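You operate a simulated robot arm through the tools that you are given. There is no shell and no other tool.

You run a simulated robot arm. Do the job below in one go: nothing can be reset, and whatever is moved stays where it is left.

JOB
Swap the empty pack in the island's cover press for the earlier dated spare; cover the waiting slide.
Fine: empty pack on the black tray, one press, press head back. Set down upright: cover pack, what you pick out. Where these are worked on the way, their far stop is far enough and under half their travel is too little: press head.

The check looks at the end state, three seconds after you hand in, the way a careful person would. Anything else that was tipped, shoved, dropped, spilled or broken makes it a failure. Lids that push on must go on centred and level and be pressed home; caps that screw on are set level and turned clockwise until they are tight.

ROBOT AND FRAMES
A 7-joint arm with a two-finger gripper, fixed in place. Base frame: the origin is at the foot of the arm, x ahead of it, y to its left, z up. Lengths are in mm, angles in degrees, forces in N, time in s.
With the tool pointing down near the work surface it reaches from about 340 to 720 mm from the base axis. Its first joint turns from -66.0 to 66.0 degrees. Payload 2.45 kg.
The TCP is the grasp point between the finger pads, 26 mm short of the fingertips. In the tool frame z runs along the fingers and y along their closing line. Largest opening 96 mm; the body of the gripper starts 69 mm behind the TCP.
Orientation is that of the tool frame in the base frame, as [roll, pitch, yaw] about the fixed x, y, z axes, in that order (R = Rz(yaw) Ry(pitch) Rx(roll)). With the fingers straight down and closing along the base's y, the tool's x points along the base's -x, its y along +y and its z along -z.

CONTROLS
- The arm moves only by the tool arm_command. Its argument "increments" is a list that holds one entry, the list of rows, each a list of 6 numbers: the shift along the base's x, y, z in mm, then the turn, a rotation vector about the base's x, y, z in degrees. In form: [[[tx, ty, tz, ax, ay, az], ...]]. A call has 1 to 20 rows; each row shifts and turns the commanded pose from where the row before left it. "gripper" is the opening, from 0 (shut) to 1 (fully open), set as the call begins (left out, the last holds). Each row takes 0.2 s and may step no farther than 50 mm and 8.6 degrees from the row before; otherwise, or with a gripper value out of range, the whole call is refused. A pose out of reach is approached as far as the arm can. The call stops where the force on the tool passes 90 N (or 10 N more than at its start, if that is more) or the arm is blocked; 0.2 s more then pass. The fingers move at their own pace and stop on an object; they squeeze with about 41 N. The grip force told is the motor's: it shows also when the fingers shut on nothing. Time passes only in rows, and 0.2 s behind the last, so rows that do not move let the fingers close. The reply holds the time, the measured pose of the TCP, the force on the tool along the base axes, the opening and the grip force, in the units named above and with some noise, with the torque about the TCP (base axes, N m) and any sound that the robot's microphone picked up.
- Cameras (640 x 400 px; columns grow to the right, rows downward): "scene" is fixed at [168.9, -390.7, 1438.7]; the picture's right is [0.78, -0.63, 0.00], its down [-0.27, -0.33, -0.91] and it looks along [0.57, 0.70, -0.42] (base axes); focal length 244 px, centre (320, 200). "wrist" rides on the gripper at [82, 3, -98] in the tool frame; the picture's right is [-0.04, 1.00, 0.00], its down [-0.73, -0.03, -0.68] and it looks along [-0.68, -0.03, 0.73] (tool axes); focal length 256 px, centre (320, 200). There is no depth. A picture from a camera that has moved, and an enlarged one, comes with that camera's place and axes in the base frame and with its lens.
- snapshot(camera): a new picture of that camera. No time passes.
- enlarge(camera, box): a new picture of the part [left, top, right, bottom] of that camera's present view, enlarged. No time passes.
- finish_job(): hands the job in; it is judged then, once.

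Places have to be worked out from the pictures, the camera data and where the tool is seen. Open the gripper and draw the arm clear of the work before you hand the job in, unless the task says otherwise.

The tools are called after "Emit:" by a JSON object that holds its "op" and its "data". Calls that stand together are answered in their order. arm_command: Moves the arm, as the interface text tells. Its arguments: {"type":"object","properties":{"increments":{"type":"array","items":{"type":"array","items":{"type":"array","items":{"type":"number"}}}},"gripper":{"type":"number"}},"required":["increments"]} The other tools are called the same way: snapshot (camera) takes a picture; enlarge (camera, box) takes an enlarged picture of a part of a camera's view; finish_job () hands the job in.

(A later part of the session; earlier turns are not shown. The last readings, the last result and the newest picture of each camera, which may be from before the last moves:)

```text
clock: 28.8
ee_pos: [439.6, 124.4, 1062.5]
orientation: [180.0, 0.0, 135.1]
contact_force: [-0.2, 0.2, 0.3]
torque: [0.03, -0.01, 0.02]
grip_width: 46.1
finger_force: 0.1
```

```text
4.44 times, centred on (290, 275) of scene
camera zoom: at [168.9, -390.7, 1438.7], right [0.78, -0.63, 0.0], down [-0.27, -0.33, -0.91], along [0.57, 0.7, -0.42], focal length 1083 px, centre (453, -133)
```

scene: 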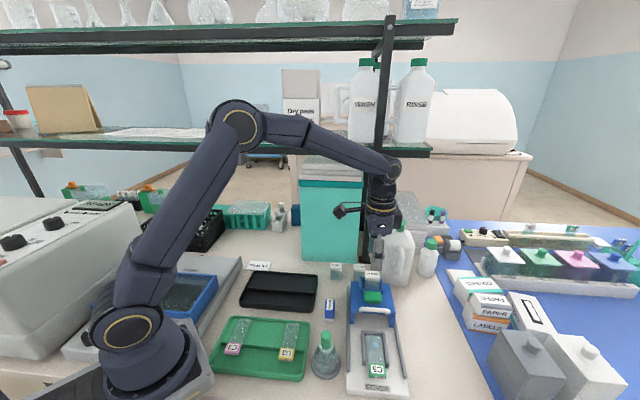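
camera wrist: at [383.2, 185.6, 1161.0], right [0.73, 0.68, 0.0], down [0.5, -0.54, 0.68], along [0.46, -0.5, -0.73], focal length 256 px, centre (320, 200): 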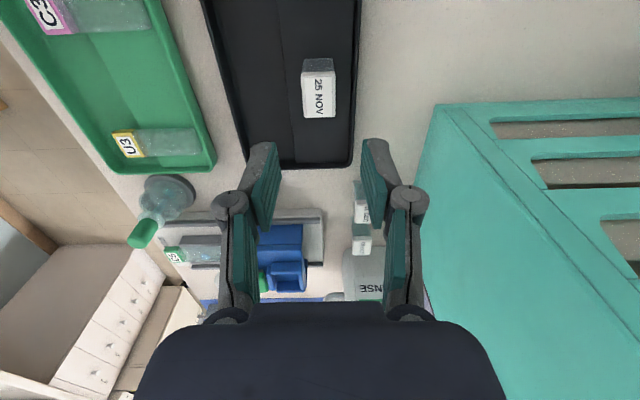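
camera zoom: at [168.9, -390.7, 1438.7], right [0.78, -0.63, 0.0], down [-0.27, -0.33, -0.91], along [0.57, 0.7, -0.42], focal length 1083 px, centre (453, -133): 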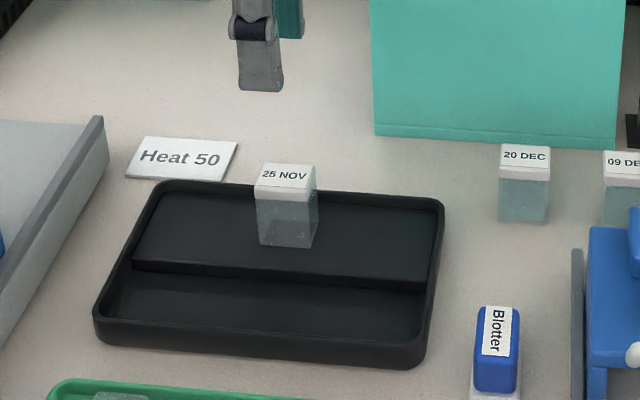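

The empty pack stands upright on the tray. Before going near the jug I need the size of the housing and the black box on the gripper's far side, so I'll look at it closely.

Emit:
{"op": "enlarge", "data": {"camera": "scene", "box": [240, 160, 340, 260]}}

Emit:
{"op": "enlarge", "data": {"camera": "scene", "box": [340, 210, 430, 300]}}

Emit:
{"op": "enlarge", "data": {"camera": "wrist", "box": [240, 180, 420, 300]}}

```text
4.00 times, centred on (290, 210) of scene
camera zoom: at [168.9, -390.7, 1438.7], right [0.78, -0.63, 0.0], down [-0.27, -0.33, -0.91], along [0.57, 0.7, -0.42], focal length 974 px, centre (440, 160)
```

zoom: 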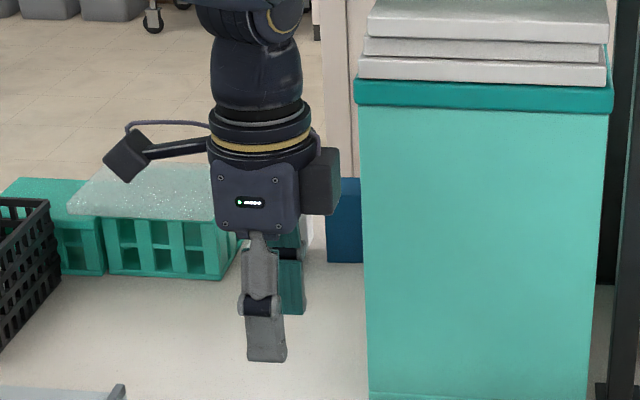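

```text
4.44 times, centred on (385, 255) of scene
camera zoom: at [168.9, -390.7, 1438.7], right [0.78, -0.63, 0.0], down [-0.27, -0.33, -0.91], along [0.57, 0.7, -0.42], focal length 1083 px, centre (31, -44)
```

zoom: 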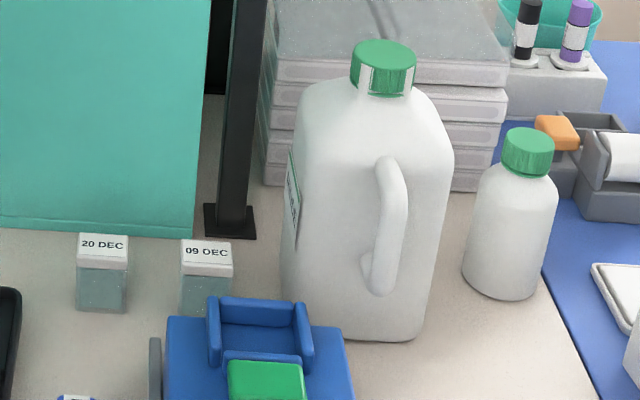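

```text
3.33 times, centred on (330, 240) of wrist
camera zoom: at [383.2, 185.6, 1161.0], right [0.73, 0.68, 0.0], down [0.5, -0.54, 0.68], along [0.46, -0.5, -0.73], focal length 853 px, centre (287, 67)
```

zoom: 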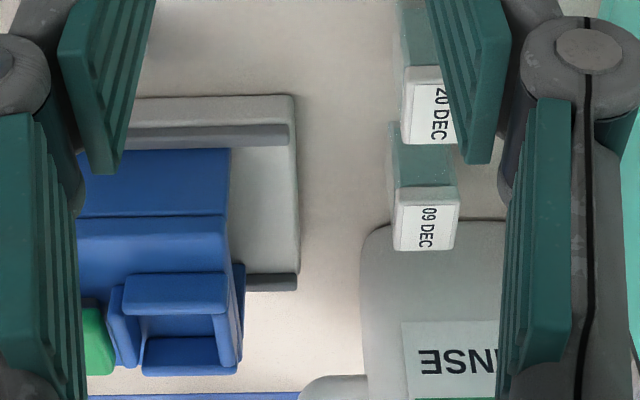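

The black box reaches about 49 mm on the side facing the jug at 70–118 mm above the TCP, and the jug face is only about 51 mm from the pack centre. I'll lean the tool 8° away from the jug, about the finger-closing axis so the pads stay flat on the pack, and hover above 09 DEC.

Emit:
{"op": "arm_command", "data": {"increments": [[[28.4, -17.7, 0, 0, 0, 0], [28.4, -17.7, 0, 0, 0, 0], [28.4, -17.7, 0, 0, 0, 0], [28.4, -17.7, 0, 0, 0, 0], [28.4, -17.7, 0, -5.66, -5.66, 0], [28.4, -17.7, 0, 0, 0, 0], [28.3, -17.7, 0, 0, 0, 0], [0, 0, 0, 0, 0, 0], [0, 0, 0, 0, 0, 0]]]}}

Emit:
{"op": "snapshot", "data": {"camera": "wrist"}}

Emit:
{"op": "enlarge", "data": {"camera": "wrist", "box": [240, 50, 400, 150]}}

Emit:
{"op": "enlarge", "data": {"camera": "scene", "box": [310, 160, 430, 290]}}

```text
clock: 30.8
ee_pos: [639.3, 0.7, 1062.7]
orientation: [179.9, 8.0, 135.1]
contact_force: [0.3, 0.3, -0.1]
torque: [0.05, -0.01, 0.01]
grip_width: 46.1
finger_force: 0.1
```

```text
taken
camera wrist: at [573.7, 70.0, 1147.8], right [0.73, 0.68, 0.01], down [0.43, -0.47, 0.77], along [0.53, -0.57, -0.63], focal length 256 px, centre (320, 200)
```

wrist: 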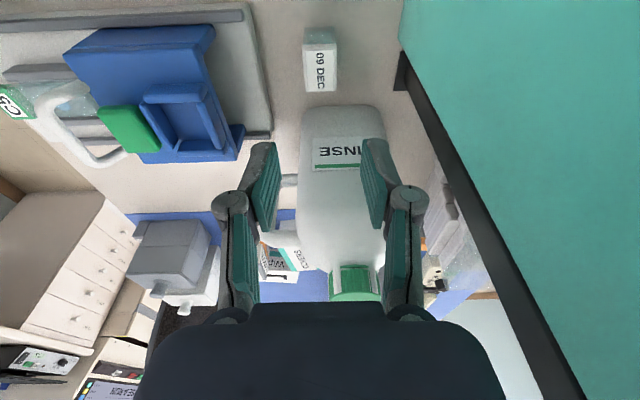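

```text
4.00 times, centred on (320, 100) of wrist
camera zoom: at [573.7, 70.0, 1147.8], right [0.73, 0.68, 0.01], down [0.43, -0.47, 0.77], along [0.53, -0.57, -0.63], focal length 1024 px, centre (320, 600)
```

zoom: 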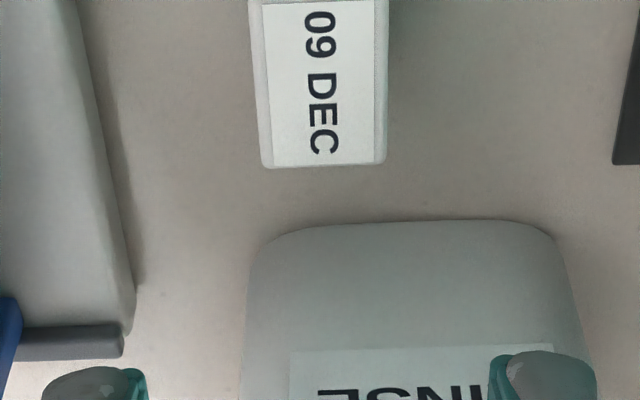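

```text
3.08 times, centred on (370, 225) of scene
camera zoom: at [168.9, -390.7, 1438.7], right [0.78, -0.63, 0.0], down [-0.27, -0.33, -0.91], along [0.57, 0.7, -0.42], focal length 750 px, centre (166, 123)
```

zoom: 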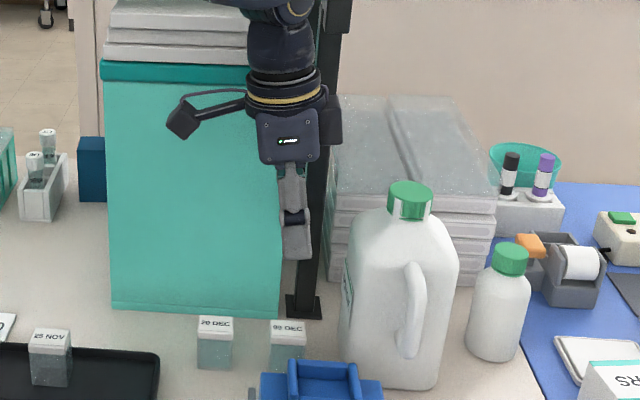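

The approach is clear of the jug with the lean. I'll enlarge the 09 DEC pack's top to compute its position precisely.

Emit:
{"op": "enlarge", "data": {"camera": "wrist", "box": [260, 10, 380, 110]}}

```text
4.00 times, centred on (320, 60) of wrist
camera zoom: at [573.7, 70.0, 1147.8], right [0.73, 0.68, 0.01], down [0.43, -0.47, 0.77], along [0.53, -0.57, -0.63], focal length 1024 px, centre (320, 760)
```

zoom: 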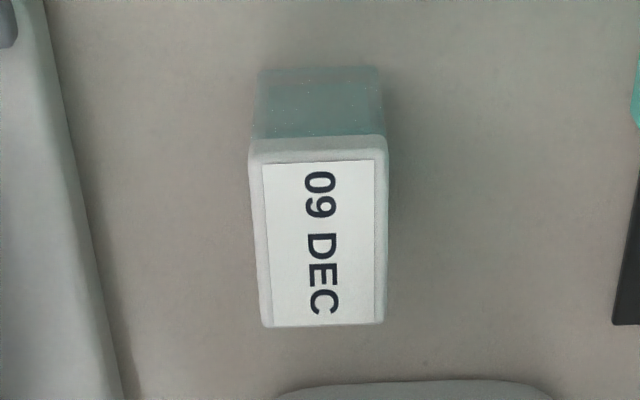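

The 09 DEC top is at about (639.7,-1.2,932), so the TCP is within about 2 mm of where I want it. I'll descend to TCP z≈935.

Emit:
{"op": "arm_command", "data": {"increments": [[[0, 0, -20, 0, 0, 0], [0, 0, -20, 0, 0, 0], [0, 0, -20, 0, 0, 0], [0, 0, -20, 0, 0, 0], [0, 0, -15, 0, 0, 0], [0, 0, -10, 0, 0, 0], [0, 0, 0, 0, 0, 0], [0, 0, 0, 0, 0, 0]]]}}

Emit:
{"op": "snapshot", "data": {"camera": "wrist"}}

Emit:
{"op": "enlarge", "data": {"camera": "scene", "box": [320, 200, 430, 300]}}

```text
clock: 32.6
ee_pos: [639.2, 0.7, 958.5]
orientation: [-180.0, 8.0, 135.1]
contact_force: [0.7, 0.6, -0.2]
torque: [0.03, -0.01, -0.03]
grip_width: 46.2
finger_force: 0.0
```

```text
taken
camera wrist: at [573.5, 70.5, 1043.0], right [0.73, 0.68, 0.01], down [0.43, -0.47, 0.77], along [0.53, -0.57, -0.63], focal length 256 px, centre (320, 200)
```

wrist: 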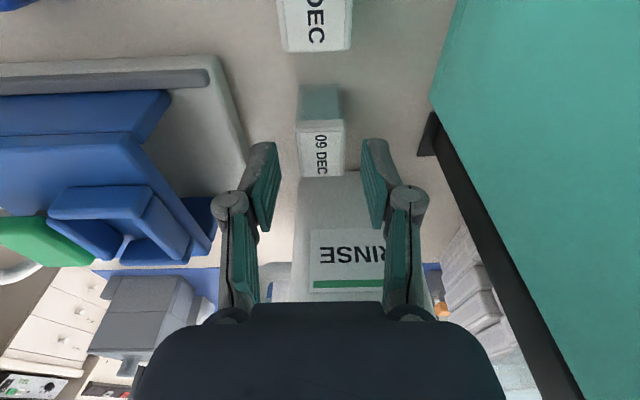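

```text
4.00 times, centred on (375, 250) of scene
camera zoom: at [168.9, -390.7, 1438.7], right [0.78, -0.63, 0.0], down [-0.27, -0.33, -0.91], along [0.57, 0.7, -0.42], focal length 974 px, centre (100, 0)
```

zoom: 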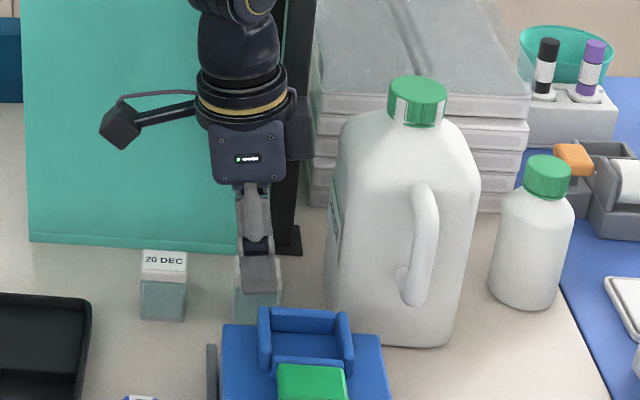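

The fingers straddle the pack cleanly, with good clearance to the jug and to 20 DEC. I'll lower the last 23 mm.

Emit:
{"op": "arm_command", "data": {"increments": [[[0, 0, -10, 0, 0, 0], [0, 0, -8, 0, 0, 0], [0, 0, -4, 0, 0, 0], [0, 0, 0, 0, 0, 0]]]}}

Emit:
{"op": "enlarge", "data": {"camera": "wrist", "box": [240, 110, 400, 220]}}

```text
clock: 33.6
ee_pos: [638.4, 1.2, 934.8]
orientation: [179.9, 8.0, 135.1]
contact_force: [0.2, 0.9, 0.0]
torque: [0.02, 0.02, 0.02]
grip_width: 45.9
finger_force: 0.0
```

```text
3.64 times, centred on (320, 165) of wrist
camera zoom: at [573.5, 70.3, 1021.2], right [0.73, 0.68, 0.01], down [0.43, -0.47, 0.77], along [0.53, -0.57, -0.63], focal length 931 px, centre (320, 327)
```

zoom: 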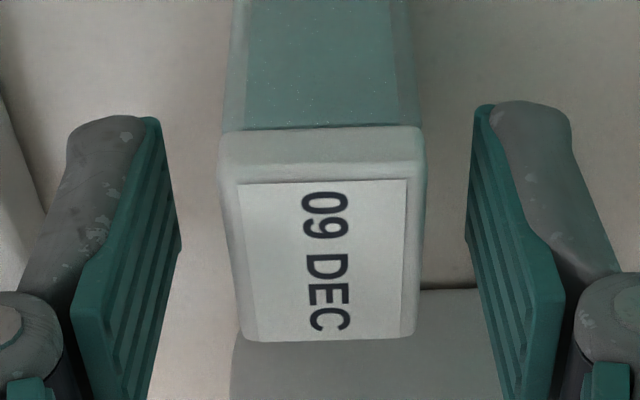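

The pack sits centred between the pads, so I'll close the gripper on it.

Emit:
{"op": "arm_command", "data": {"increments": [[[0, 0, 0, 0, 0, 0], [0, 0, 0, 0, 0, 0], [0, 0, 0, 0, 0, 0], [0, 0, 0, 0, 0, 0], [0, 0, 0, 0, 0, 0]]], "gripper": 0}}

Emit:
{"op": "enlarge", "data": {"camera": "wrist", "box": [240, 80, 400, 220]}}

```text
clock: 34.8
ee_pos: [639.3, 1.3, 935.7]
orientation: [-179.9, 8.0, 135.1]
contact_force: [0.6, -0.1, -0.1]
torque: [-0.02, -0.02, 0.01]
grip_width: 27.0
finger_force: 41.0
```

```text
2.86 times, centred on (320, 150) of wrist
camera zoom: at [573.5, 70.3, 1021.4], right [0.73, 0.68, 0.01], down [0.43, -0.47, 0.77], along [0.53, -0.57, -0.63], focal length 731 px, centre (320, 343)
```

zoom: 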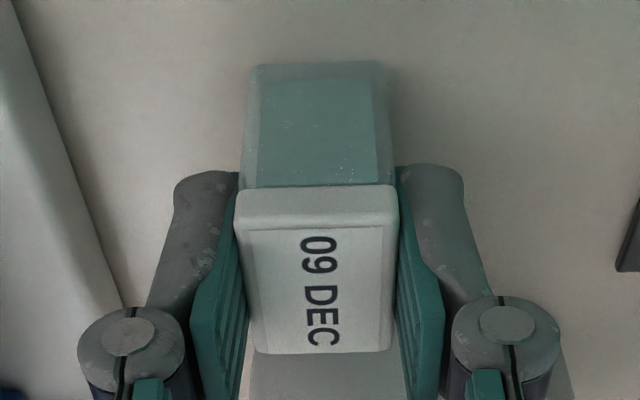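

The spare is gripped at 27.0 mm wide and 41 N. I'll lift it straight up, well above the jug's shoulder level, keeping the lean.

Emit:
{"op": "arm_command", "data": {"increments": [[[0, 0, 5, 0, 0, 0], [0, 0, 10, 0, 0, 0], [0, 0, 20, 0, 0, 0], [0, 0, 25, 0, 0, 0], [0, 0, 25, 0, 0, 0], [0, 0, 25, 0, 0, 0], [0, 0, 25, 0, 0, 0], [0, 0, 10, 0, 0, 0], [0, 0, 0, 0, 0, 0]]]}}

Emit:
{"op": "snapshot", "data": {"camera": "wrist"}}

Emit:
{"op": "enlarge", "data": {"camera": "wrist", "box": [50, 10, 290, 170]}}

Emit:
{"op": "enlarge", "data": {"camera": "scene", "box": [320, 170, 430, 300]}}

```text
clock: 36.8
ee_pos: [639.5, 0.2, 1081.8]
orientation: [-179.9, 8.0, 135.1]
contact_force: [0.1, 0.4, -0.1]
torque: [-0.02, 0.02, 0.0]
grip_width: 27.3
finger_force: 40.9
```

```text
taken
camera wrist: at [574.0, 70.0, 1166.8], right [0.73, 0.68, 0.01], down [0.43, -0.47, 0.77], along [0.53, -0.57, -0.63], focal length 256 px, centre (320, 200)
```

wrist: 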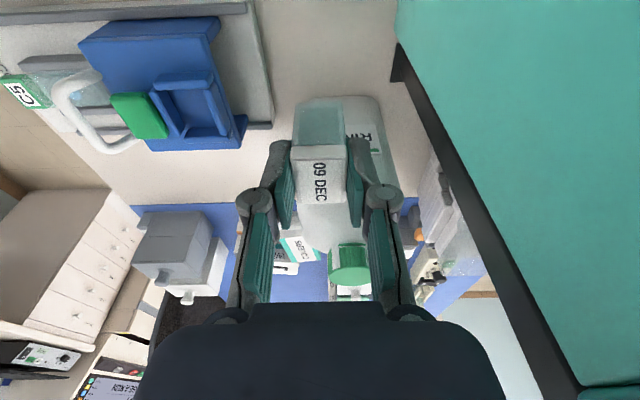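

```text
2.50 times, centred on (170, 90) of wrist
camera zoom: at [574.0, 70.0, 1166.8], right [0.73, 0.68, 0.01], down [0.43, -0.47, 0.77], along [0.53, -0.57, -0.63], focal length 640 px, centre (695, 475)
```

zoom: 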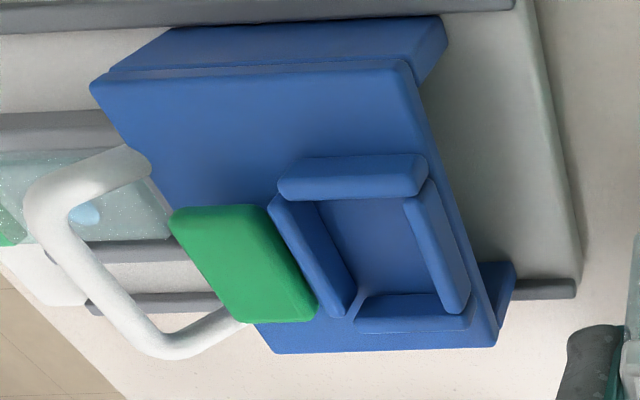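

```text
3.08 times, centred on (375, 235) of scene
camera zoom: at [168.9, -390.7, 1438.7], right [0.78, -0.63, 0.0], down [-0.27, -0.33, -0.91], along [0.57, 0.7, -0.42], focal length 750 px, centre (151, 92)
```

zoom: 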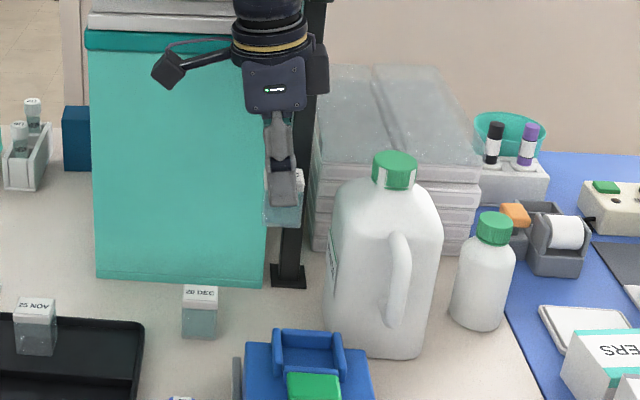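

The view shows the holder's inside at about c=340, w=-477 (base about (578,-97)), with roughly 5 mm clearance all round. I'll carry the spare over it at height, then check alignment.

Emit:
{"op": "arm_command", "data": {"increments": [[[-15.8, -24, 0, 0, 0, 0], [-15.8, -24, 0, 0, 0, 0], [-15.8, -24, 0, 0, 0, 0], [-15.8, -24, 0, 0, 0, 0], [0, 0, -15, 0, 0, 0], [0, 0, -10, 0, 0, 0], [0, 0, 0, 0, 0, 0], [0, 0, 0, 0, 0, 0]]]}}

Emit:
{"op": "snapshot", "data": {"camera": "wrist"}}

Emit:
{"op": "enlarge", "data": {"camera": "wrist", "box": [220, 40, 420, 190]}}

Emit:
{"op": "enlarge", "data": {"camera": "scene", "box": [330, 210, 420, 310]}}

```text
clock: 38.6
ee_pos: [575.9, -95.3, 1054.6]
orientation: [-180.0, 8.0, 135.1]
contact_force: [-0.1, 0.7, -0.4]
torque: [-0.01, -0.02, -0.03]
grip_width: 27.2
finger_force: 40.9
```

```text
taken
camera wrist: at [510.4, -25.9, 1141.0], right [0.73, 0.68, 0.01], down [0.43, -0.47, 0.77], along [0.53, -0.57, -0.63], focal length 256 px, centre (320, 200)
```

wrist: 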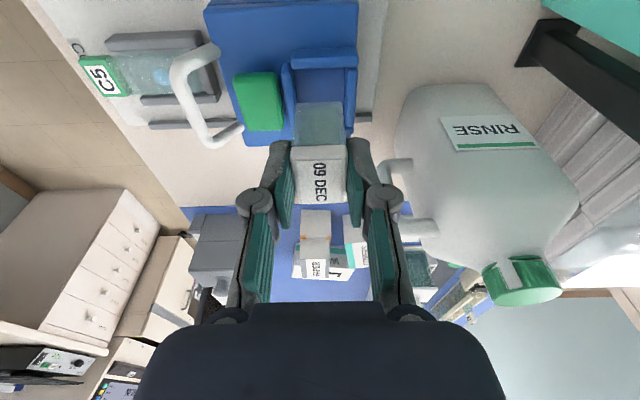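

```text
2.67 times, centred on (320, 115) of wrist
camera zoom: at [510.4, -25.9, 1141.0], right [0.73, 0.68, 0.01], down [0.43, -0.47, 0.77], along [0.53, -0.57, -0.63], focal length 683 px, centre (320, 427)
```

zoom: 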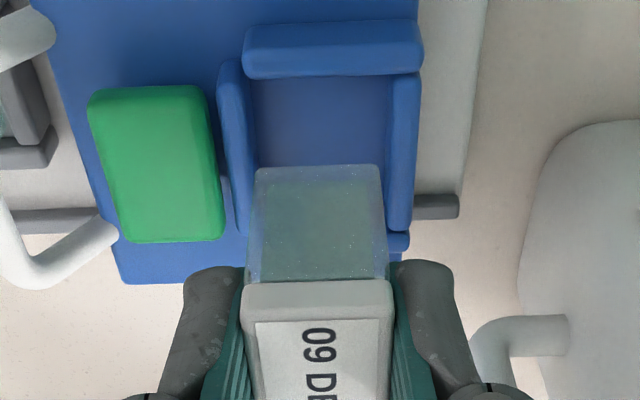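

```text
4.00 times, centred on (375, 260) of scene
camera zoom: at [168.9, -390.7, 1438.7], right [0.78, -0.63, 0.0], down [-0.27, -0.33, -0.91], along [0.57, 0.7, -0.42], focal length 974 px, centre (100, -40)
```

zoom: 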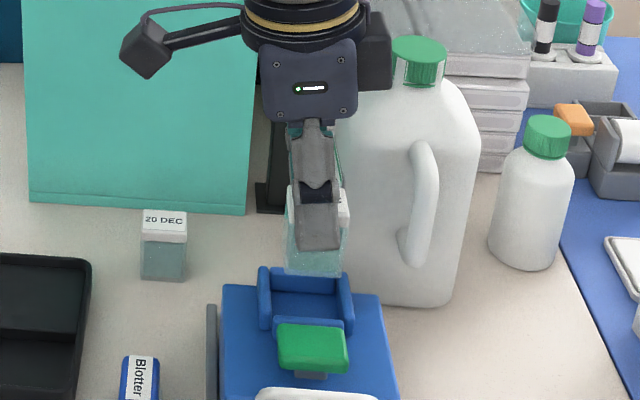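

The spare's base is inside the holder outline in both directions (a few mm of clearance each side). I'll nudge it 1.4 mm toward the centre and start lowering it into the holder.

Emit:
{"op": "arm_command", "data": {"increments": [[[-1, 1, -6, 0, 0, 0], [0, 0, -8, 0, 0, 0], [0, 0, -6, 0, 0, 0], [0, 0, -5, 0, 0, 0], [0, 0, 0, 0, 0, 0]]]}}

Emit:
{"op": "enlarge", "data": {"camera": "wrist", "box": [220, 40, 420, 190]}}

Emit:
{"op": "enlarge", "data": {"camera": "scene", "box": [340, 235, 410, 305]}}

```text
clock: 39.8
ee_pos: [574.7, -94.9, 1030.6]
orientation: [-180.0, 8.1, 135.1]
contact_force: [-1.1, -0.9, -0.1]
torque: [0.0, -0.01, 0.03]
grip_width: 26.9
finger_force: 40.7
```

```text
2.67 times, centred on (320, 115) of wrist
camera zoom: at [509.2, -24.6, 1115.8], right [0.73, 0.68, 0.01], down [0.43, -0.47, 0.77], along [0.53, -0.57, -0.63], focal length 683 px, centre (320, 427)
```

zoom: 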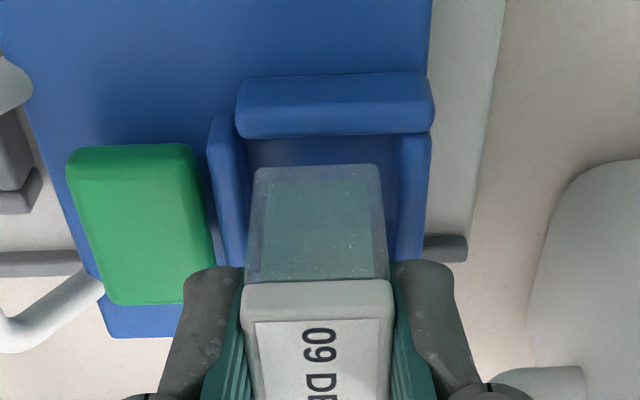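

```text
5.71 times, centred on (375, 270) of scene
camera zoom: at [168.9, -390.7, 1438.7], right [0.78, -0.63, 0.0], down [-0.27, -0.33, -0.91], along [0.57, 0.7, -0.42], focal length 1392 px, centre (6, -200)
```

zoom: 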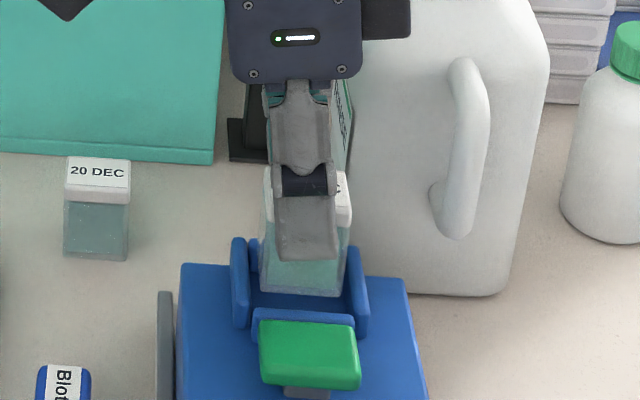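

The base is at the wall tops with gaps all round: about 6 mm on one side, about 2 mm in front and about 4 mm behind. I'll shift 0.9 mm backward and continue down.

Emit:
{"op": "arm_command", "data": {"increments": [[[0.6, 0.6, 0, 0, 0, 0], [0, 0, -5, 0, 0, 0], [0, 0, -5, 0, 0, 0], [0, 0, -5, 0, 0, 0], [0, 0, -3, 0, 0, 0], [0, 0, 0, 0, 0, 0]]]}}

Emit:
{"op": "enlarge", "data": {"camera": "wrist", "box": [220, 40, 420, 190]}}

```text
clock: 41.2
ee_pos: [574.7, -93.9, 1011.2]
orientation: [179.9, 8.0, 135.1]
contact_force: [-0.1, -0.1, -0.7]
torque: [0.02, -0.03, 0.0]
grip_width: 27.2
finger_force: 40.9
```

```text
2.67 times, centred on (320, 115) of wrist
camera zoom: at [509.4, -24.2, 1097.7], right [0.73, 0.68, 0.01], down [0.43, -0.47, 0.77], along [0.53, -0.57, -0.63], focal length 683 px, centre (320, 427)
```

zoom: 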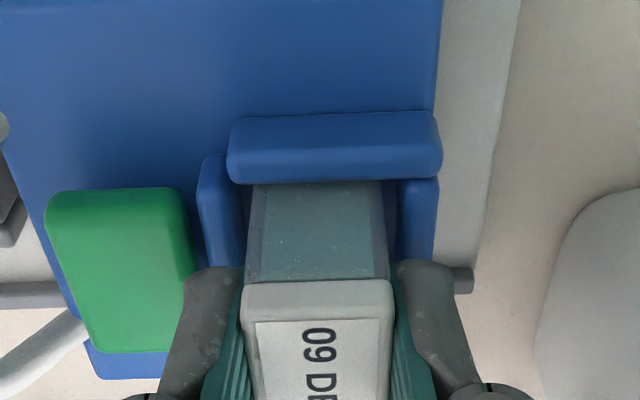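

The pack is sliding down inside the walls with no force, at TCP z≈1012. I'll keep lowering in small steps until it touches the holder floor.

Emit:
{"op": "arm_command", "data": {"increments": [[[0, 0, -1.5, 0, 0, 0], [0, 0, -1, 0, 0, 0], [0, 0, 0, 0, 0, 0]]]}}

Emit:
{"op": "arm_command", "data": {"increments": [[[0, 0, -1, 0, 0, 0], [0, 0, 0, 0, 0, 0]]]}}

```text
clock: 42.0
ee_pos: [575.1, -92.5, 1009.0]
orientation: [-180.0, 8.0, 135.1]
contact_force: [-1.4, -0.7, -0.2]
torque: [0.0, -0.03, -0.01]
grip_width: 27.1
finger_force: 41.2
```

```text
clock: 42.6
ee_pos: [574.4, -93.9, 1009.7]
orientation: [179.9, 8.1, 135.1]
contact_force: [-1.9, 1.5, 11.2]
torque: [0.04, 0.19, -0.03]
grip_width: 27.1
finger_force: 40.8
```

Contact of 11 N at TCP z≈1008.7 matches the holder floor (953 + 55.5). I'll open the fingers a little and check before lifting away.

Emit:
{"op": "arm_command", "data": {"increments": [[[0, 0, 0, 0, 0, 0], [0, 0, 0, 0, 0, 0], [0, 0, 0, 0, 0, 0]]], "gripper": 0.42}}

Emit:
{"op": "enlarge", "data": {"camera": "wrist", "box": [220, 80, 420, 220]}}

Emit:
{"op": "enlarge", "data": {"camera": "scene", "box": [340, 235, 410, 305]}}

```text
clock: 43.4
ee_pos: [574.9, -94.5, 1008.6]
orientation: [180.0, 8.0, 135.0]
contact_force: [0.1, -0.4, 0.4]
torque: [-0.02, -0.02, 0.0]
grip_width: 40.5
finger_force: 0.1
```

```text
2.86 times, centred on (320, 150) of wrist
camera zoom: at [509.6, -24.3, 1094.3], right [0.73, 0.68, 0.01], down [0.43, -0.47, 0.77], along [0.53, -0.57, -0.63], focal length 731 px, centre (320, 343)
```

zoom: 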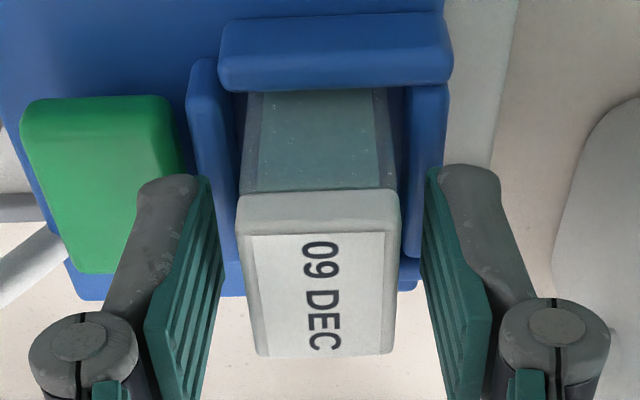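

```text
5.71 times, centred on (375, 270) of scene
camera zoom: at [168.9, -390.7, 1438.7], right [0.78, -0.63, 0.0], down [-0.27, -0.33, -0.91], along [0.57, 0.7, -0.42], focal length 1392 px, centre (6, -200)
```

zoom: 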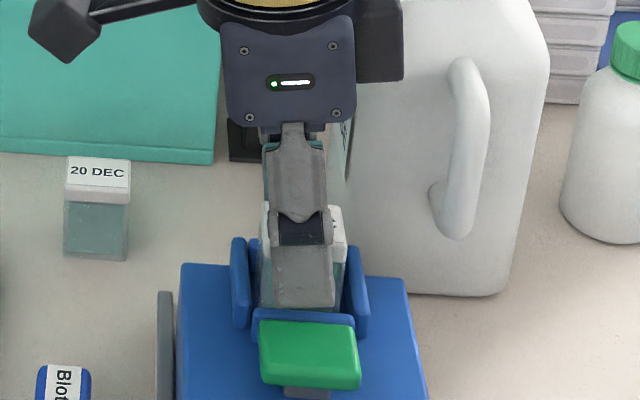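

The spare stands upright between the walls. I'll lift the gripper away, take out the lean once clear, and inspect.

Emit:
{"op": "arm_command", "data": {"increments": [[[0, 0, 6, 0, 0, 0], [0, 0, 12, 0, 0, 0], [0, 0, 20, 0, 0, 0], [0, 0, 25, 0, 0, 0], [0, 0, 15, 0, 0, 0], [-10, 10, 0, 5.66, 5.66, 0], [0, 0, 0, 0, 0, 0], [0, 0, 0, 0, 0, 0]]]}}

Emit:
{"op": "snapshot", "data": {"camera": "wrist"}}

Emit:
{"op": "enlarge", "data": {"camera": "wrist", "box": [180, 40, 400, 180]}}

Emit:
{"op": "enlarge", "data": {"camera": "scene", "box": [330, 240, 430, 330]}}

```text
clock: 45.2
ee_pos: [563.9, -84.8, 1086.7]
orientation: [-179.9, -0.1, 135.1]
contact_force: [0.5, 1.1, -0.9]
torque: [0.02, 0.01, -0.01]
grip_width: 40.2
finger_force: 0.0
```

```text
taken
camera wrist: at [508.3, -23.4, 1184.9], right [0.73, 0.68, 0.0], down [0.5, -0.54, 0.68], along [0.46, -0.5, -0.73], focal length 256 px, centre (320, 200)
```

wrist: 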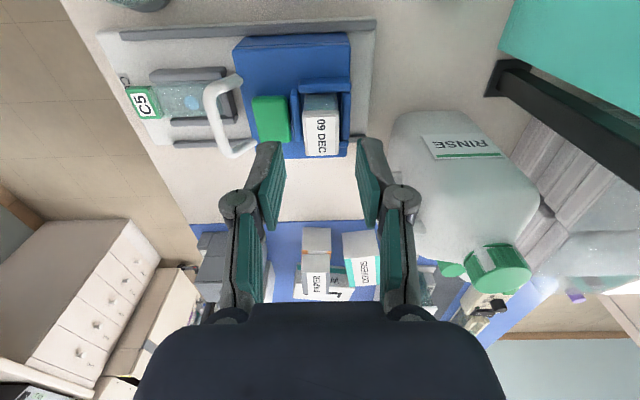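

```text
2.86 times, centred on (290, 110) of wrist
camera zoom: at [508.3, -23.4, 1184.9], right [0.73, 0.68, 0.0], down [0.5, -0.54, 0.68], along [0.46, -0.5, -0.73], focal length 731 px, centre (406, 457)
```

zoom: 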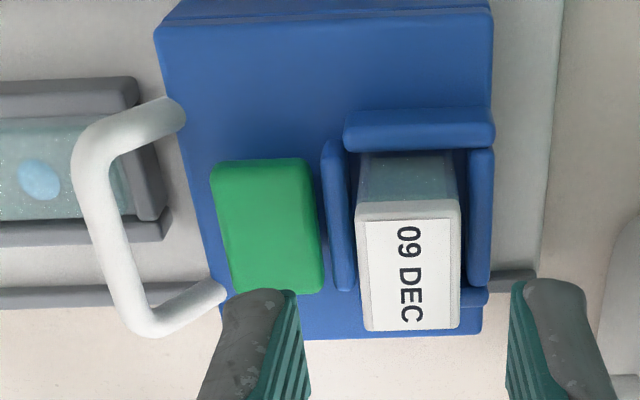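

```text
4.44 times, centred on (380, 285) of scene
camera zoom: at [168.9, -390.7, 1438.7], right [0.78, -0.63, 0.0], down [-0.27, -0.33, -0.91], along [0.57, 0.7, -0.42], focal length 1083 px, centre (53, -178)
```

zoom: 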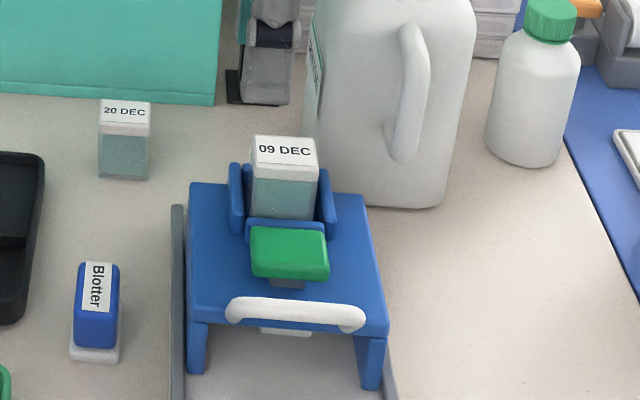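

The 09 DEC pack sits upright in the holder. Now the head: the handle bar is at about c=251 (base about (515,-160)), z≈981. I'll move above it and narrow the fingers to about 30 mm.

Emit:
{"op": "arm_command", "data": {"increments": [[[-16.3, -25, 0, 0, 0, 0], [-16.3, -25, 0, 0, 0, 0], [-16.4, -25, 0, 0, 0, 0], [0, 0, -20, 0, 0, 0], [0, 0, -20, 0, 0, 0], [0, 0, 0, 0, 0, 0], [0, 0, 0, 0, 0, 0]]], "gripper": 0.32}}

Emit:
{"op": "snapshot", "data": {"camera": "wrist"}}

Emit:
{"op": "enlarge", "data": {"camera": "wrist", "box": [240, 90, 400, 200]}}

Emit:
{"op": "enlarge", "data": {"camera": "scene", "box": [320, 220, 430, 330]}}

```text
clock: 46.8
ee_pos: [515.9, -159.7, 1046.7]
orientation: [180.0, 0.0, 135.1]
contact_force: [-0.7, -0.5, 0.2]
torque: [-0.01, -0.02, 0.01]
grip_width: 30.7
finger_force: 0.1
```

```text
taken
camera wrist: at [460.1, -98.2, 1144.2], right [0.73, 0.68, 0.0], down [0.5, -0.54, 0.68], along [0.46, -0.5, -0.73], focal length 256 px, centre (320, 200)
```

wrist: 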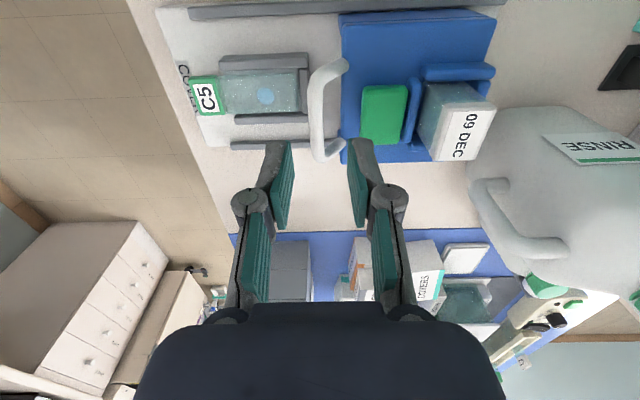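

```text
3.64 times, centred on (320, 145) of wrist
camera zoom: at [460.1, -98.2, 1144.2], right [0.73, 0.68, 0.0], down [0.5, -0.54, 0.68], along [0.46, -0.5, -0.73], focal length 931 px, centre (320, 400)
```

zoom: 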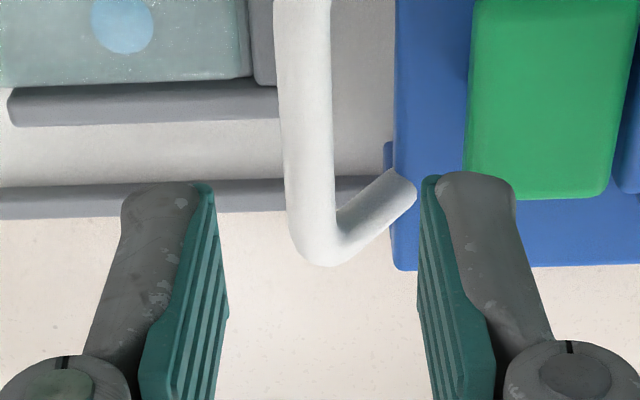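

```text
3.64 times, centred on (375, 275) of scene
camera zoom: at [168.9, -390.7, 1438.7], right [0.78, -0.63, 0.0], down [-0.27, -0.33, -0.91], along [0.57, 0.7, -0.42], focal length 886 px, centre (120, -73)
```

zoom: 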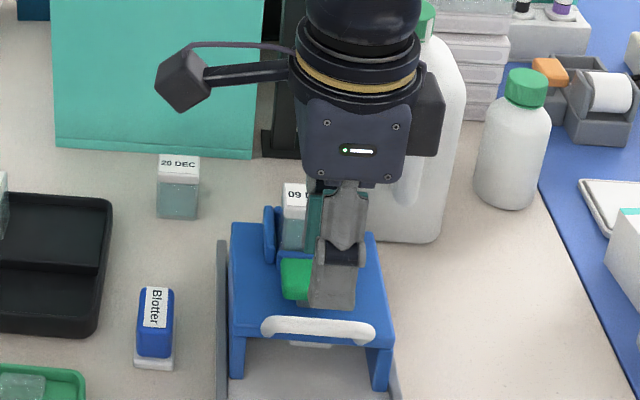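

The bar is about 9 mm thick and lies roughly 2 mm toward the front from the tool centre. I'll shift by that and descend so the pads straddle it, with the tips at about z≈960, above the deck.

Emit:
{"op": "arm_command", "data": {"increments": [[[-1.4, -1.4, -10, 0, 0, 0], [0, 0, -15, 0, 0, 0], [0, 0, -15, 0, 0, 0], [0, 0, -12, 0, 0, 0], [0, 0, -8, 0, 0, 0], [0, 0, 0, 0, 0, 0], [0, 0, 0, 0, 0, 0]]]}}

Emit:
{"op": "snapshot", "data": {"camera": "wrist"}}

Emit:
{"op": "enlarge", "data": {"camera": "wrist", "box": [240, 90, 400, 200]}}

Emit:
{"op": "enlarge", "data": {"camera": "scene", "box": [330, 240, 430, 340]}}

```text
clock: 48.4
ee_pos: [514.9, -160.3, 986.5]
orientation: [-180.0, 0.0, 135.1]
contact_force: [-0.1, -0.1, 0.5]
torque: [0.05, 0.0, 0.0]
grip_width: 30.7
finger_force: 0.1
```

```text
taken
camera wrist: at [458.0, -99.4, 1084.5], right [0.73, 0.68, 0.0], down [0.5, -0.54, 0.68], along [0.46, -0.5, -0.73], focal length 256 px, centre (320, 200)
```

wrist: 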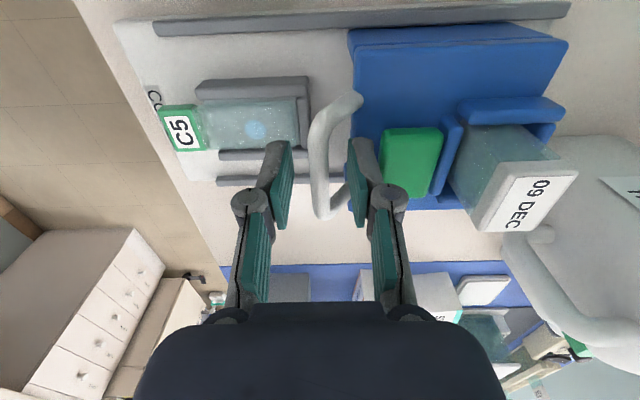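

```text
3.64 times, centred on (320, 145) of wrist
camera zoom: at [458.0, -99.4, 1084.5], right [0.73, 0.68, 0.0], down [0.5, -0.54, 0.68], along [0.46, -0.5, -0.73], focal length 931 px, centre (320, 400)
```

zoom: 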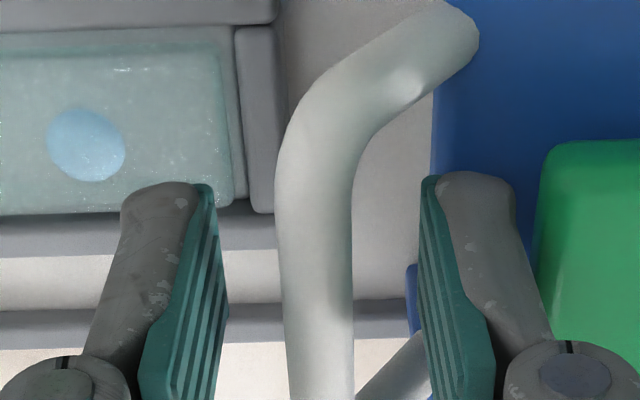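

```text
4.00 times, centred on (380, 290) of scene
camera zoom: at [168.9, -390.7, 1438.7], right [0.78, -0.63, 0.0], down [-0.27, -0.33, -0.91], along [0.57, 0.7, -0.42], focal length 974 px, centre (80, -160)
```

zoom: 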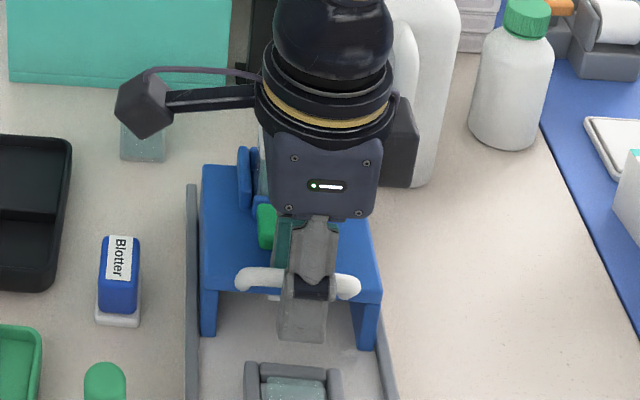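

The bar lies between the fingers and nothing is touching. I'll close on the handle.

Emit:
{"op": "arm_command", "data": {"increments": [[[0, 0, 0, 0, 0, 0], [0, 0, 0, 0, 0, 0], [0, 0, 0, 0, 0, 0], [0, 0, 0, 0, 0, 0]]], "gripper": 0}}

Emit:
{"op": "enlarge", "data": {"camera": "wrist", "box": [180, 20, 460, 220]}}

```text
clock: 49.4
ee_pos: [514.2, -160.3, 986.4]
orientation: [180.0, 0.0, 135.1]
contact_force: [-0.3, -0.7, -1.3]
torque: [0.01, -0.04, 0.67]
grip_width: 8.8
finger_force: 36.1
```

```text
2.00 times, centred on (320, 120) of wrist
camera zoom: at [458.1, -99.4, 1084.6], right [0.73, 0.68, 0.0], down [0.5, -0.54, 0.68], along [0.46, -0.5, -0.73], focal length 512 px, centre (320, 360)
```

zoom: 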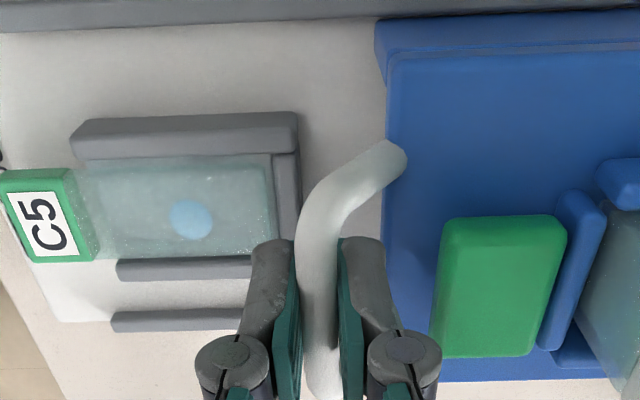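

The grip adds a small yaw torque (0.67 N·m), so I'll loosen to a loose hook of about 12 mm around the bar. Then I'll draw the head forward slowly along the rails and watch the force.

Emit:
{"op": "arm_command", "data": {"increments": [[[0, 0, 0, 0, 0, 0], [0, 0, 0, 0, 0, 0]]], "gripper": 0.125}}

Emit:
{"op": "arm_command", "data": {"increments": [[[-2.8, -2.8, 0, 0, 0, 0], [-2.8, -2.8, 0, 0, 0, 0], [-2.8, -2.8, 0, 0, 0, 0], [-2.8, -2.8, 0, 0, 0, 0], [-2.8, -2.8, 0, 0, 0, 0]]]}}

Emit:
{"op": "enlarge", "data": {"camera": "wrist", "box": [180, 20, 460, 220]}}

Emit:
{"op": "enlarge", "data": {"camera": "scene", "box": [310, 240, 440, 400]}}

```text
clock: 50.0
ee_pos: [514.2, -159.4, 986.3]
orientation: [-180.0, 0.1, 135.1]
contact_force: [-0.7, 0.4, -0.9]
torque: [-0.03, 0.04, -0.03]
grip_width: 12.1
finger_force: 0.1
```

```text
clock: 51.2
ee_pos: [500.9, -174.8, 987.1]
orientation: [-180.0, 0.0, 135.1]
contact_force: [0.8, 1.7, -0.3]
torque: [0.04, -0.02, -0.02]
grip_width: 12.9
finger_force: 0.2
```

```text
2.00 times, centred on (320, 120) of wrist
camera zoom: at [444.3, -113.8, 1084.5], right [0.73, 0.68, 0.0], down [0.5, -0.54, 0.68], along [0.46, -0.5, -0.73], focal length 512 px, centre (320, 360)
```

zoom: 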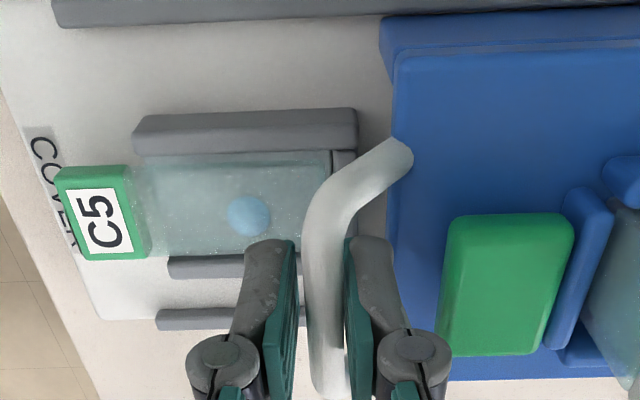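

```text
2.50 times, centred on (375, 320) of scene
camera zoom: at [169.0, -390.7, 1438.7], right [0.78, -0.63, 0.0], down [-0.27, -0.33, -0.91], along [0.57, 0.7, -0.42], focal length 609 px, centre (182, -100)
```

zoom: 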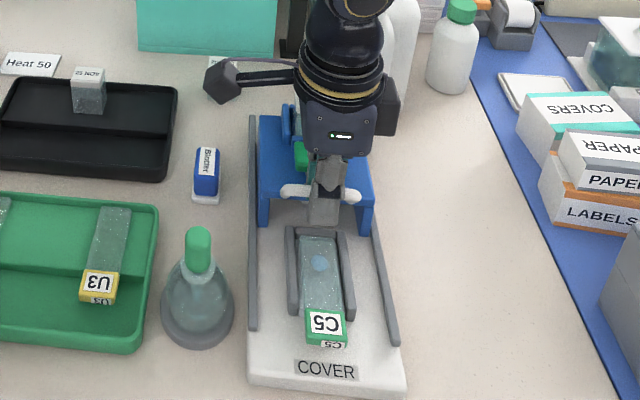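

The head slides freely with about 2 N of drag. I'll keep drawing it forward.

Emit:
{"op": "arm_command", "data": {"increments": [[[-2.83, -2.83, 0, 0, 0, 0], [-2.83, -2.83, 0, 0, 0, 0], [-2.83, -2.83, 0, 0, 0, 0], [-2.83, -2.83, 0, 0, 0, 0], [-2.83, -2.83, 0, 0, 0, 0], [-2.83, -2.83, 0, 0, 0, 0], [-2.83, -2.83, 0, 0, 0, 0], [-2.83, -2.83, 0, 0, 0, 0]]]}}

Emit:
{"op": "enlarge", "data": {"camera": "wrist", "box": [180, 20, 460, 220]}}

Emit:
{"op": "enlarge", "data": {"camera": "scene", "box": [310, 240, 440, 400]}}

```text
clock: 53.0
ee_pos: [477.9, -197.8, 986.8]
orientation: [-180.0, -0.1, 135.1]
contact_force: [0.9, 1.9, 0.1]
torque: [-0.01, 0.02, -0.02]
grip_width: 12.8
finger_force: 0.7
```

```text
2.00 times, centred on (320, 120) of wrist
camera zoom: at [421.9, -136.3, 1084.7], right [0.73, 0.68, 0.0], down [0.5, -0.54, 0.68], along [0.46, -0.5, -0.73], focal length 512 px, centre (320, 360)
```

zoom: 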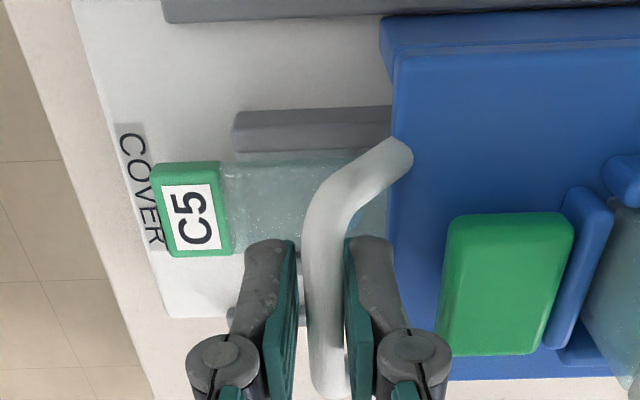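

```text
2.50 times, centred on (375, 320) of scene
camera zoom: at [169.0, -390.7, 1438.7], right [0.78, -0.63, 0.0], down [-0.27, -0.33, -0.91], along [0.57, 0.7, -0.42], focal length 609 px, centre (182, -100)
```

zoom: 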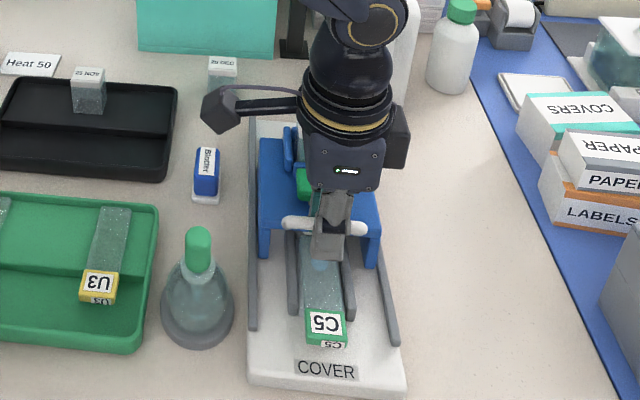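

The head has travelled about 52 mm and still glides with low force. The camera arm passes well above the dropper bottle, whose top is at about z≈945. I'll keep pulling toward the far stop.

Emit:
{"op": "arm_command", "data": {"increments": [[[-2.83, -2.83, 0, 0, 0, 0], [-2.83, -2.83, 0, 0, 0, 0], [-2.83, -2.83, 0, 0, 0, 0], [-2.83, -2.83, 0, 0, 0, 0], [-2.83, -2.83, 0, 0, 0, 0]]]}}

Emit:
{"op": "enlarge", "data": {"camera": "scene", "box": [310, 240, 440, 400]}}

Emit:
{"op": "enlarge", "data": {"camera": "wrist", "box": [180, 20, 460, 220]}}

```text
clock: 54.2
ee_pos: [464.1, -210.1, 986.3]
orientation: [180.0, 0.0, 135.1]
contact_force: [1.3, 0.6, -0.5]
torque: [0.03, 0.0, 0.04]
grip_width: 12.7
finger_force: 0.3
```

```text
2.50 times, centred on (375, 320) of scene
camera zoom: at [169.0, -390.7, 1438.7], right [0.78, -0.63, 0.0], down [-0.27, -0.33, -0.91], along [0.57, 0.7, -0.42], focal length 609 px, centre (182, -100)
```

zoom: 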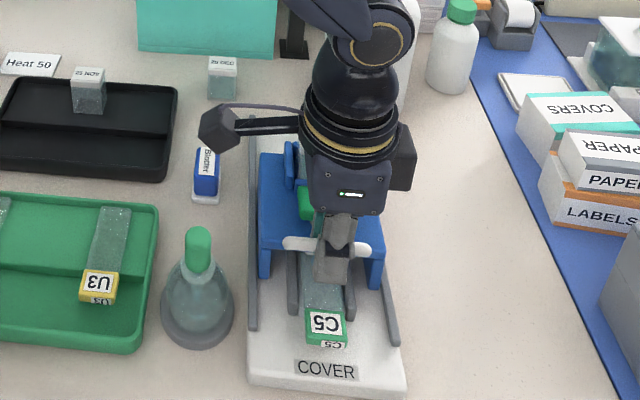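

```text
2.00 times, centred on (320, 120) of wrist
camera zoom: at [408.2, -150.1, 1084.7], right [0.73, 0.68, 0.0], down [0.5, -0.54, 0.68], along [0.46, -0.5, -0.73], focal length 512 px, centre (320, 360)
```

zoom: 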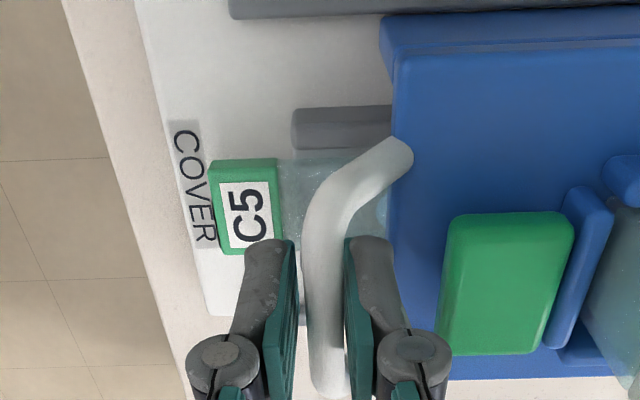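

The head is now over the drop's edge after about 71 mm of travel, still without a stop. I'll continue in smaller steps so the far stop is met softly.

Emit:
{"op": "arm_command", "data": {"increments": [[[-1.77, -1.77, 0, 0, 0, 0], [-1.77, -1.77, 0, 0, 0, 0], [-1.77, -1.77, 0, 0, 0, 0], [-1.77, -1.77, 0, 0, 0, 0], [-1.77, -1.77, 0, 0, 0, 0], [-1.77, -1.77, 0, 0, 0, 0]]]}}

Emit:
{"op": "enlarge", "data": {"camera": "wrist", "box": [180, 20, 460, 220]}}

```text
clock: 55.6
ee_pos: [453.3, -221.0, 987.0]
orientation: [-180.0, -0.1, 135.2]
contact_force: [0.1, 0.0, -0.1]
torque: [0.01, -0.04, 0.02]
grip_width: 12.4
finger_force: 0.6
```

```text
2.00 times, centred on (320, 120) of wrist
camera zoom: at [397.5, -160.8, 1084.8], right [0.73, 0.68, 0.0], down [0.5, -0.54, 0.68], along [0.46, -0.5, -0.73], focal length 512 px, centre (320, 360)
```

zoom: 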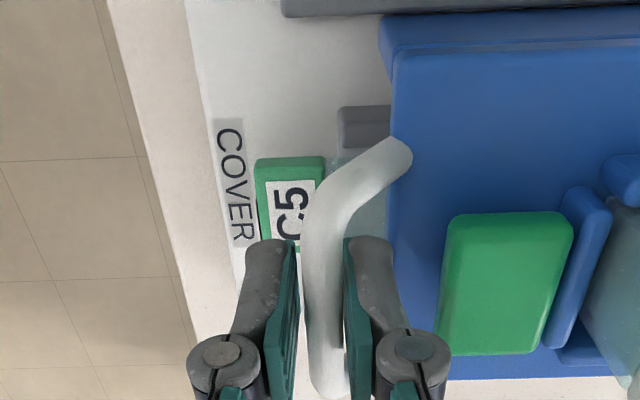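

The bar still rides with the fingers and there's no stop yet at about 86 mm. I'll continue in 2 mm steps.

Emit:
{"op": "arm_command", "data": {"increments": [[[-1.42, -1.42, 0, 0, 0, 0], [-1.42, -1.42, 0, 0, 0, 0], [-1.42, -1.42, 0, 0, 0, 0], [-1.42, -1.42, 0, 0, 0, 0], [-1.42, -1.42, 0, 0, 0, 0]]]}}

Emit:
{"op": "enlarge", "data": {"camera": "wrist", "box": [180, 20, 460, 220]}}

Emit:
{"op": "enlarge", "data": {"camera": "scene", "box": [310, 240, 440, 400]}}

```text
clock: 56.8
ee_pos: [446.9, -226.7, 986.8]
orientation: [179.9, 0.1, 135.2]
contact_force: [10.7, 11.6, 3.1]
torque: [0.13, -0.14, 0.22]
grip_width: 22.5
finger_force: 7.7
```

```text
2.00 times, centred on (320, 120) of wrist
camera zoom: at [391.2, -167.0, 1084.9], right [0.73, 0.68, 0.0], down [0.5, -0.54, 0.68], along [0.46, -0.5, -0.73], focal length 512 px, centre (320, 360)
```

zoom: 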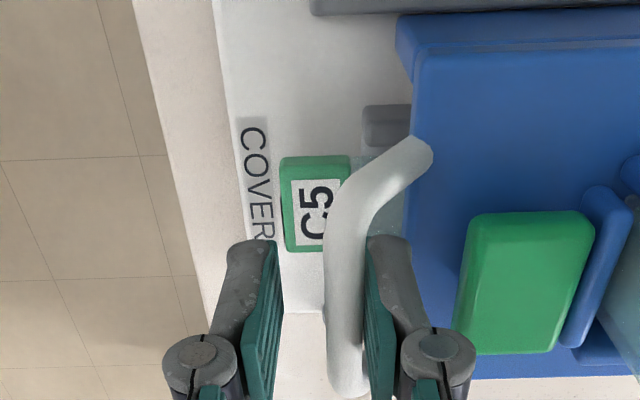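

```text
2.50 times, centred on (375, 320) of scene
camera zoom: at [169.2, -390.4, 1438.8], right [0.78, -0.63, 0.0], down [-0.27, -0.33, -0.91], along [0.57, 0.7, -0.42], focal length 609 px, centre (182, -100)
```

zoom: 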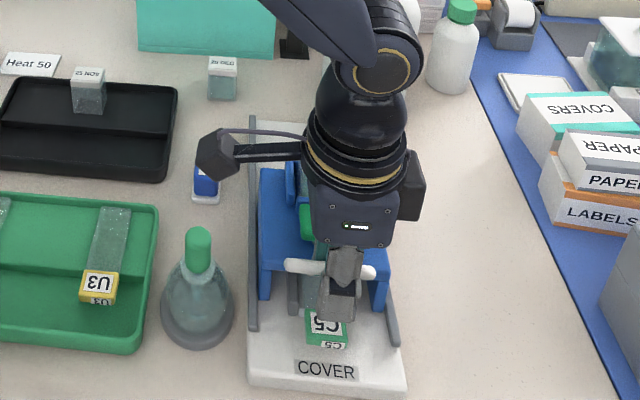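

The head has met its far stop after about 90 mm of travel: the push-back is about 16 N and the bar pushed the fingers apart. I'll relax the pull, open slightly and rise straight up off the handle.

Emit:
{"op": "arm_command", "data": {"increments": [[[1.77, 1.77, 0, 0, 0, 0], [1.77, 1.77, 0, 0, 0, 0], [0, 0, 0, 0, 0, 0]]], "gripper": 0.3}}

Emit:
{"op": "enlarge", "data": {"camera": "wrist", "box": [180, 20, 460, 220]}}

```text
clock: 57.6
ee_pos: [450.1, -225.2, 985.9]
orientation: [-180.0, -0.1, 135.1]
contact_force: [0.0, 0.1, -0.5]
torque: [0.03, 0.01, 0.04]
grip_width: 28.7
finger_force: 0.0
```

```text
2.00 times, centred on (320, 120) of wrist
camera zoom: at [393.7, -164.5, 1084.5], right [0.73, 0.68, 0.0], down [0.5, -0.54, 0.68], along [0.46, -0.5, -0.73], focal length 512 px, centre (320, 360)
```

zoom: 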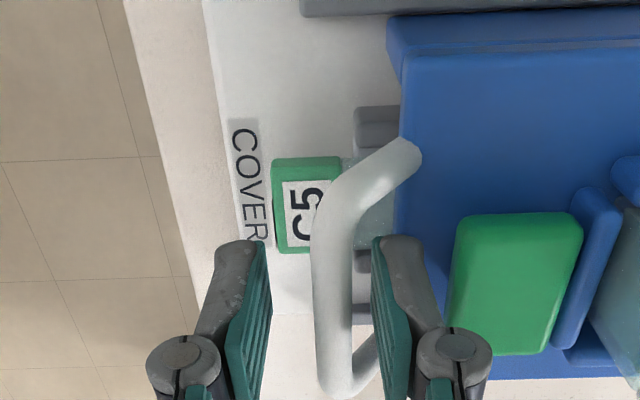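

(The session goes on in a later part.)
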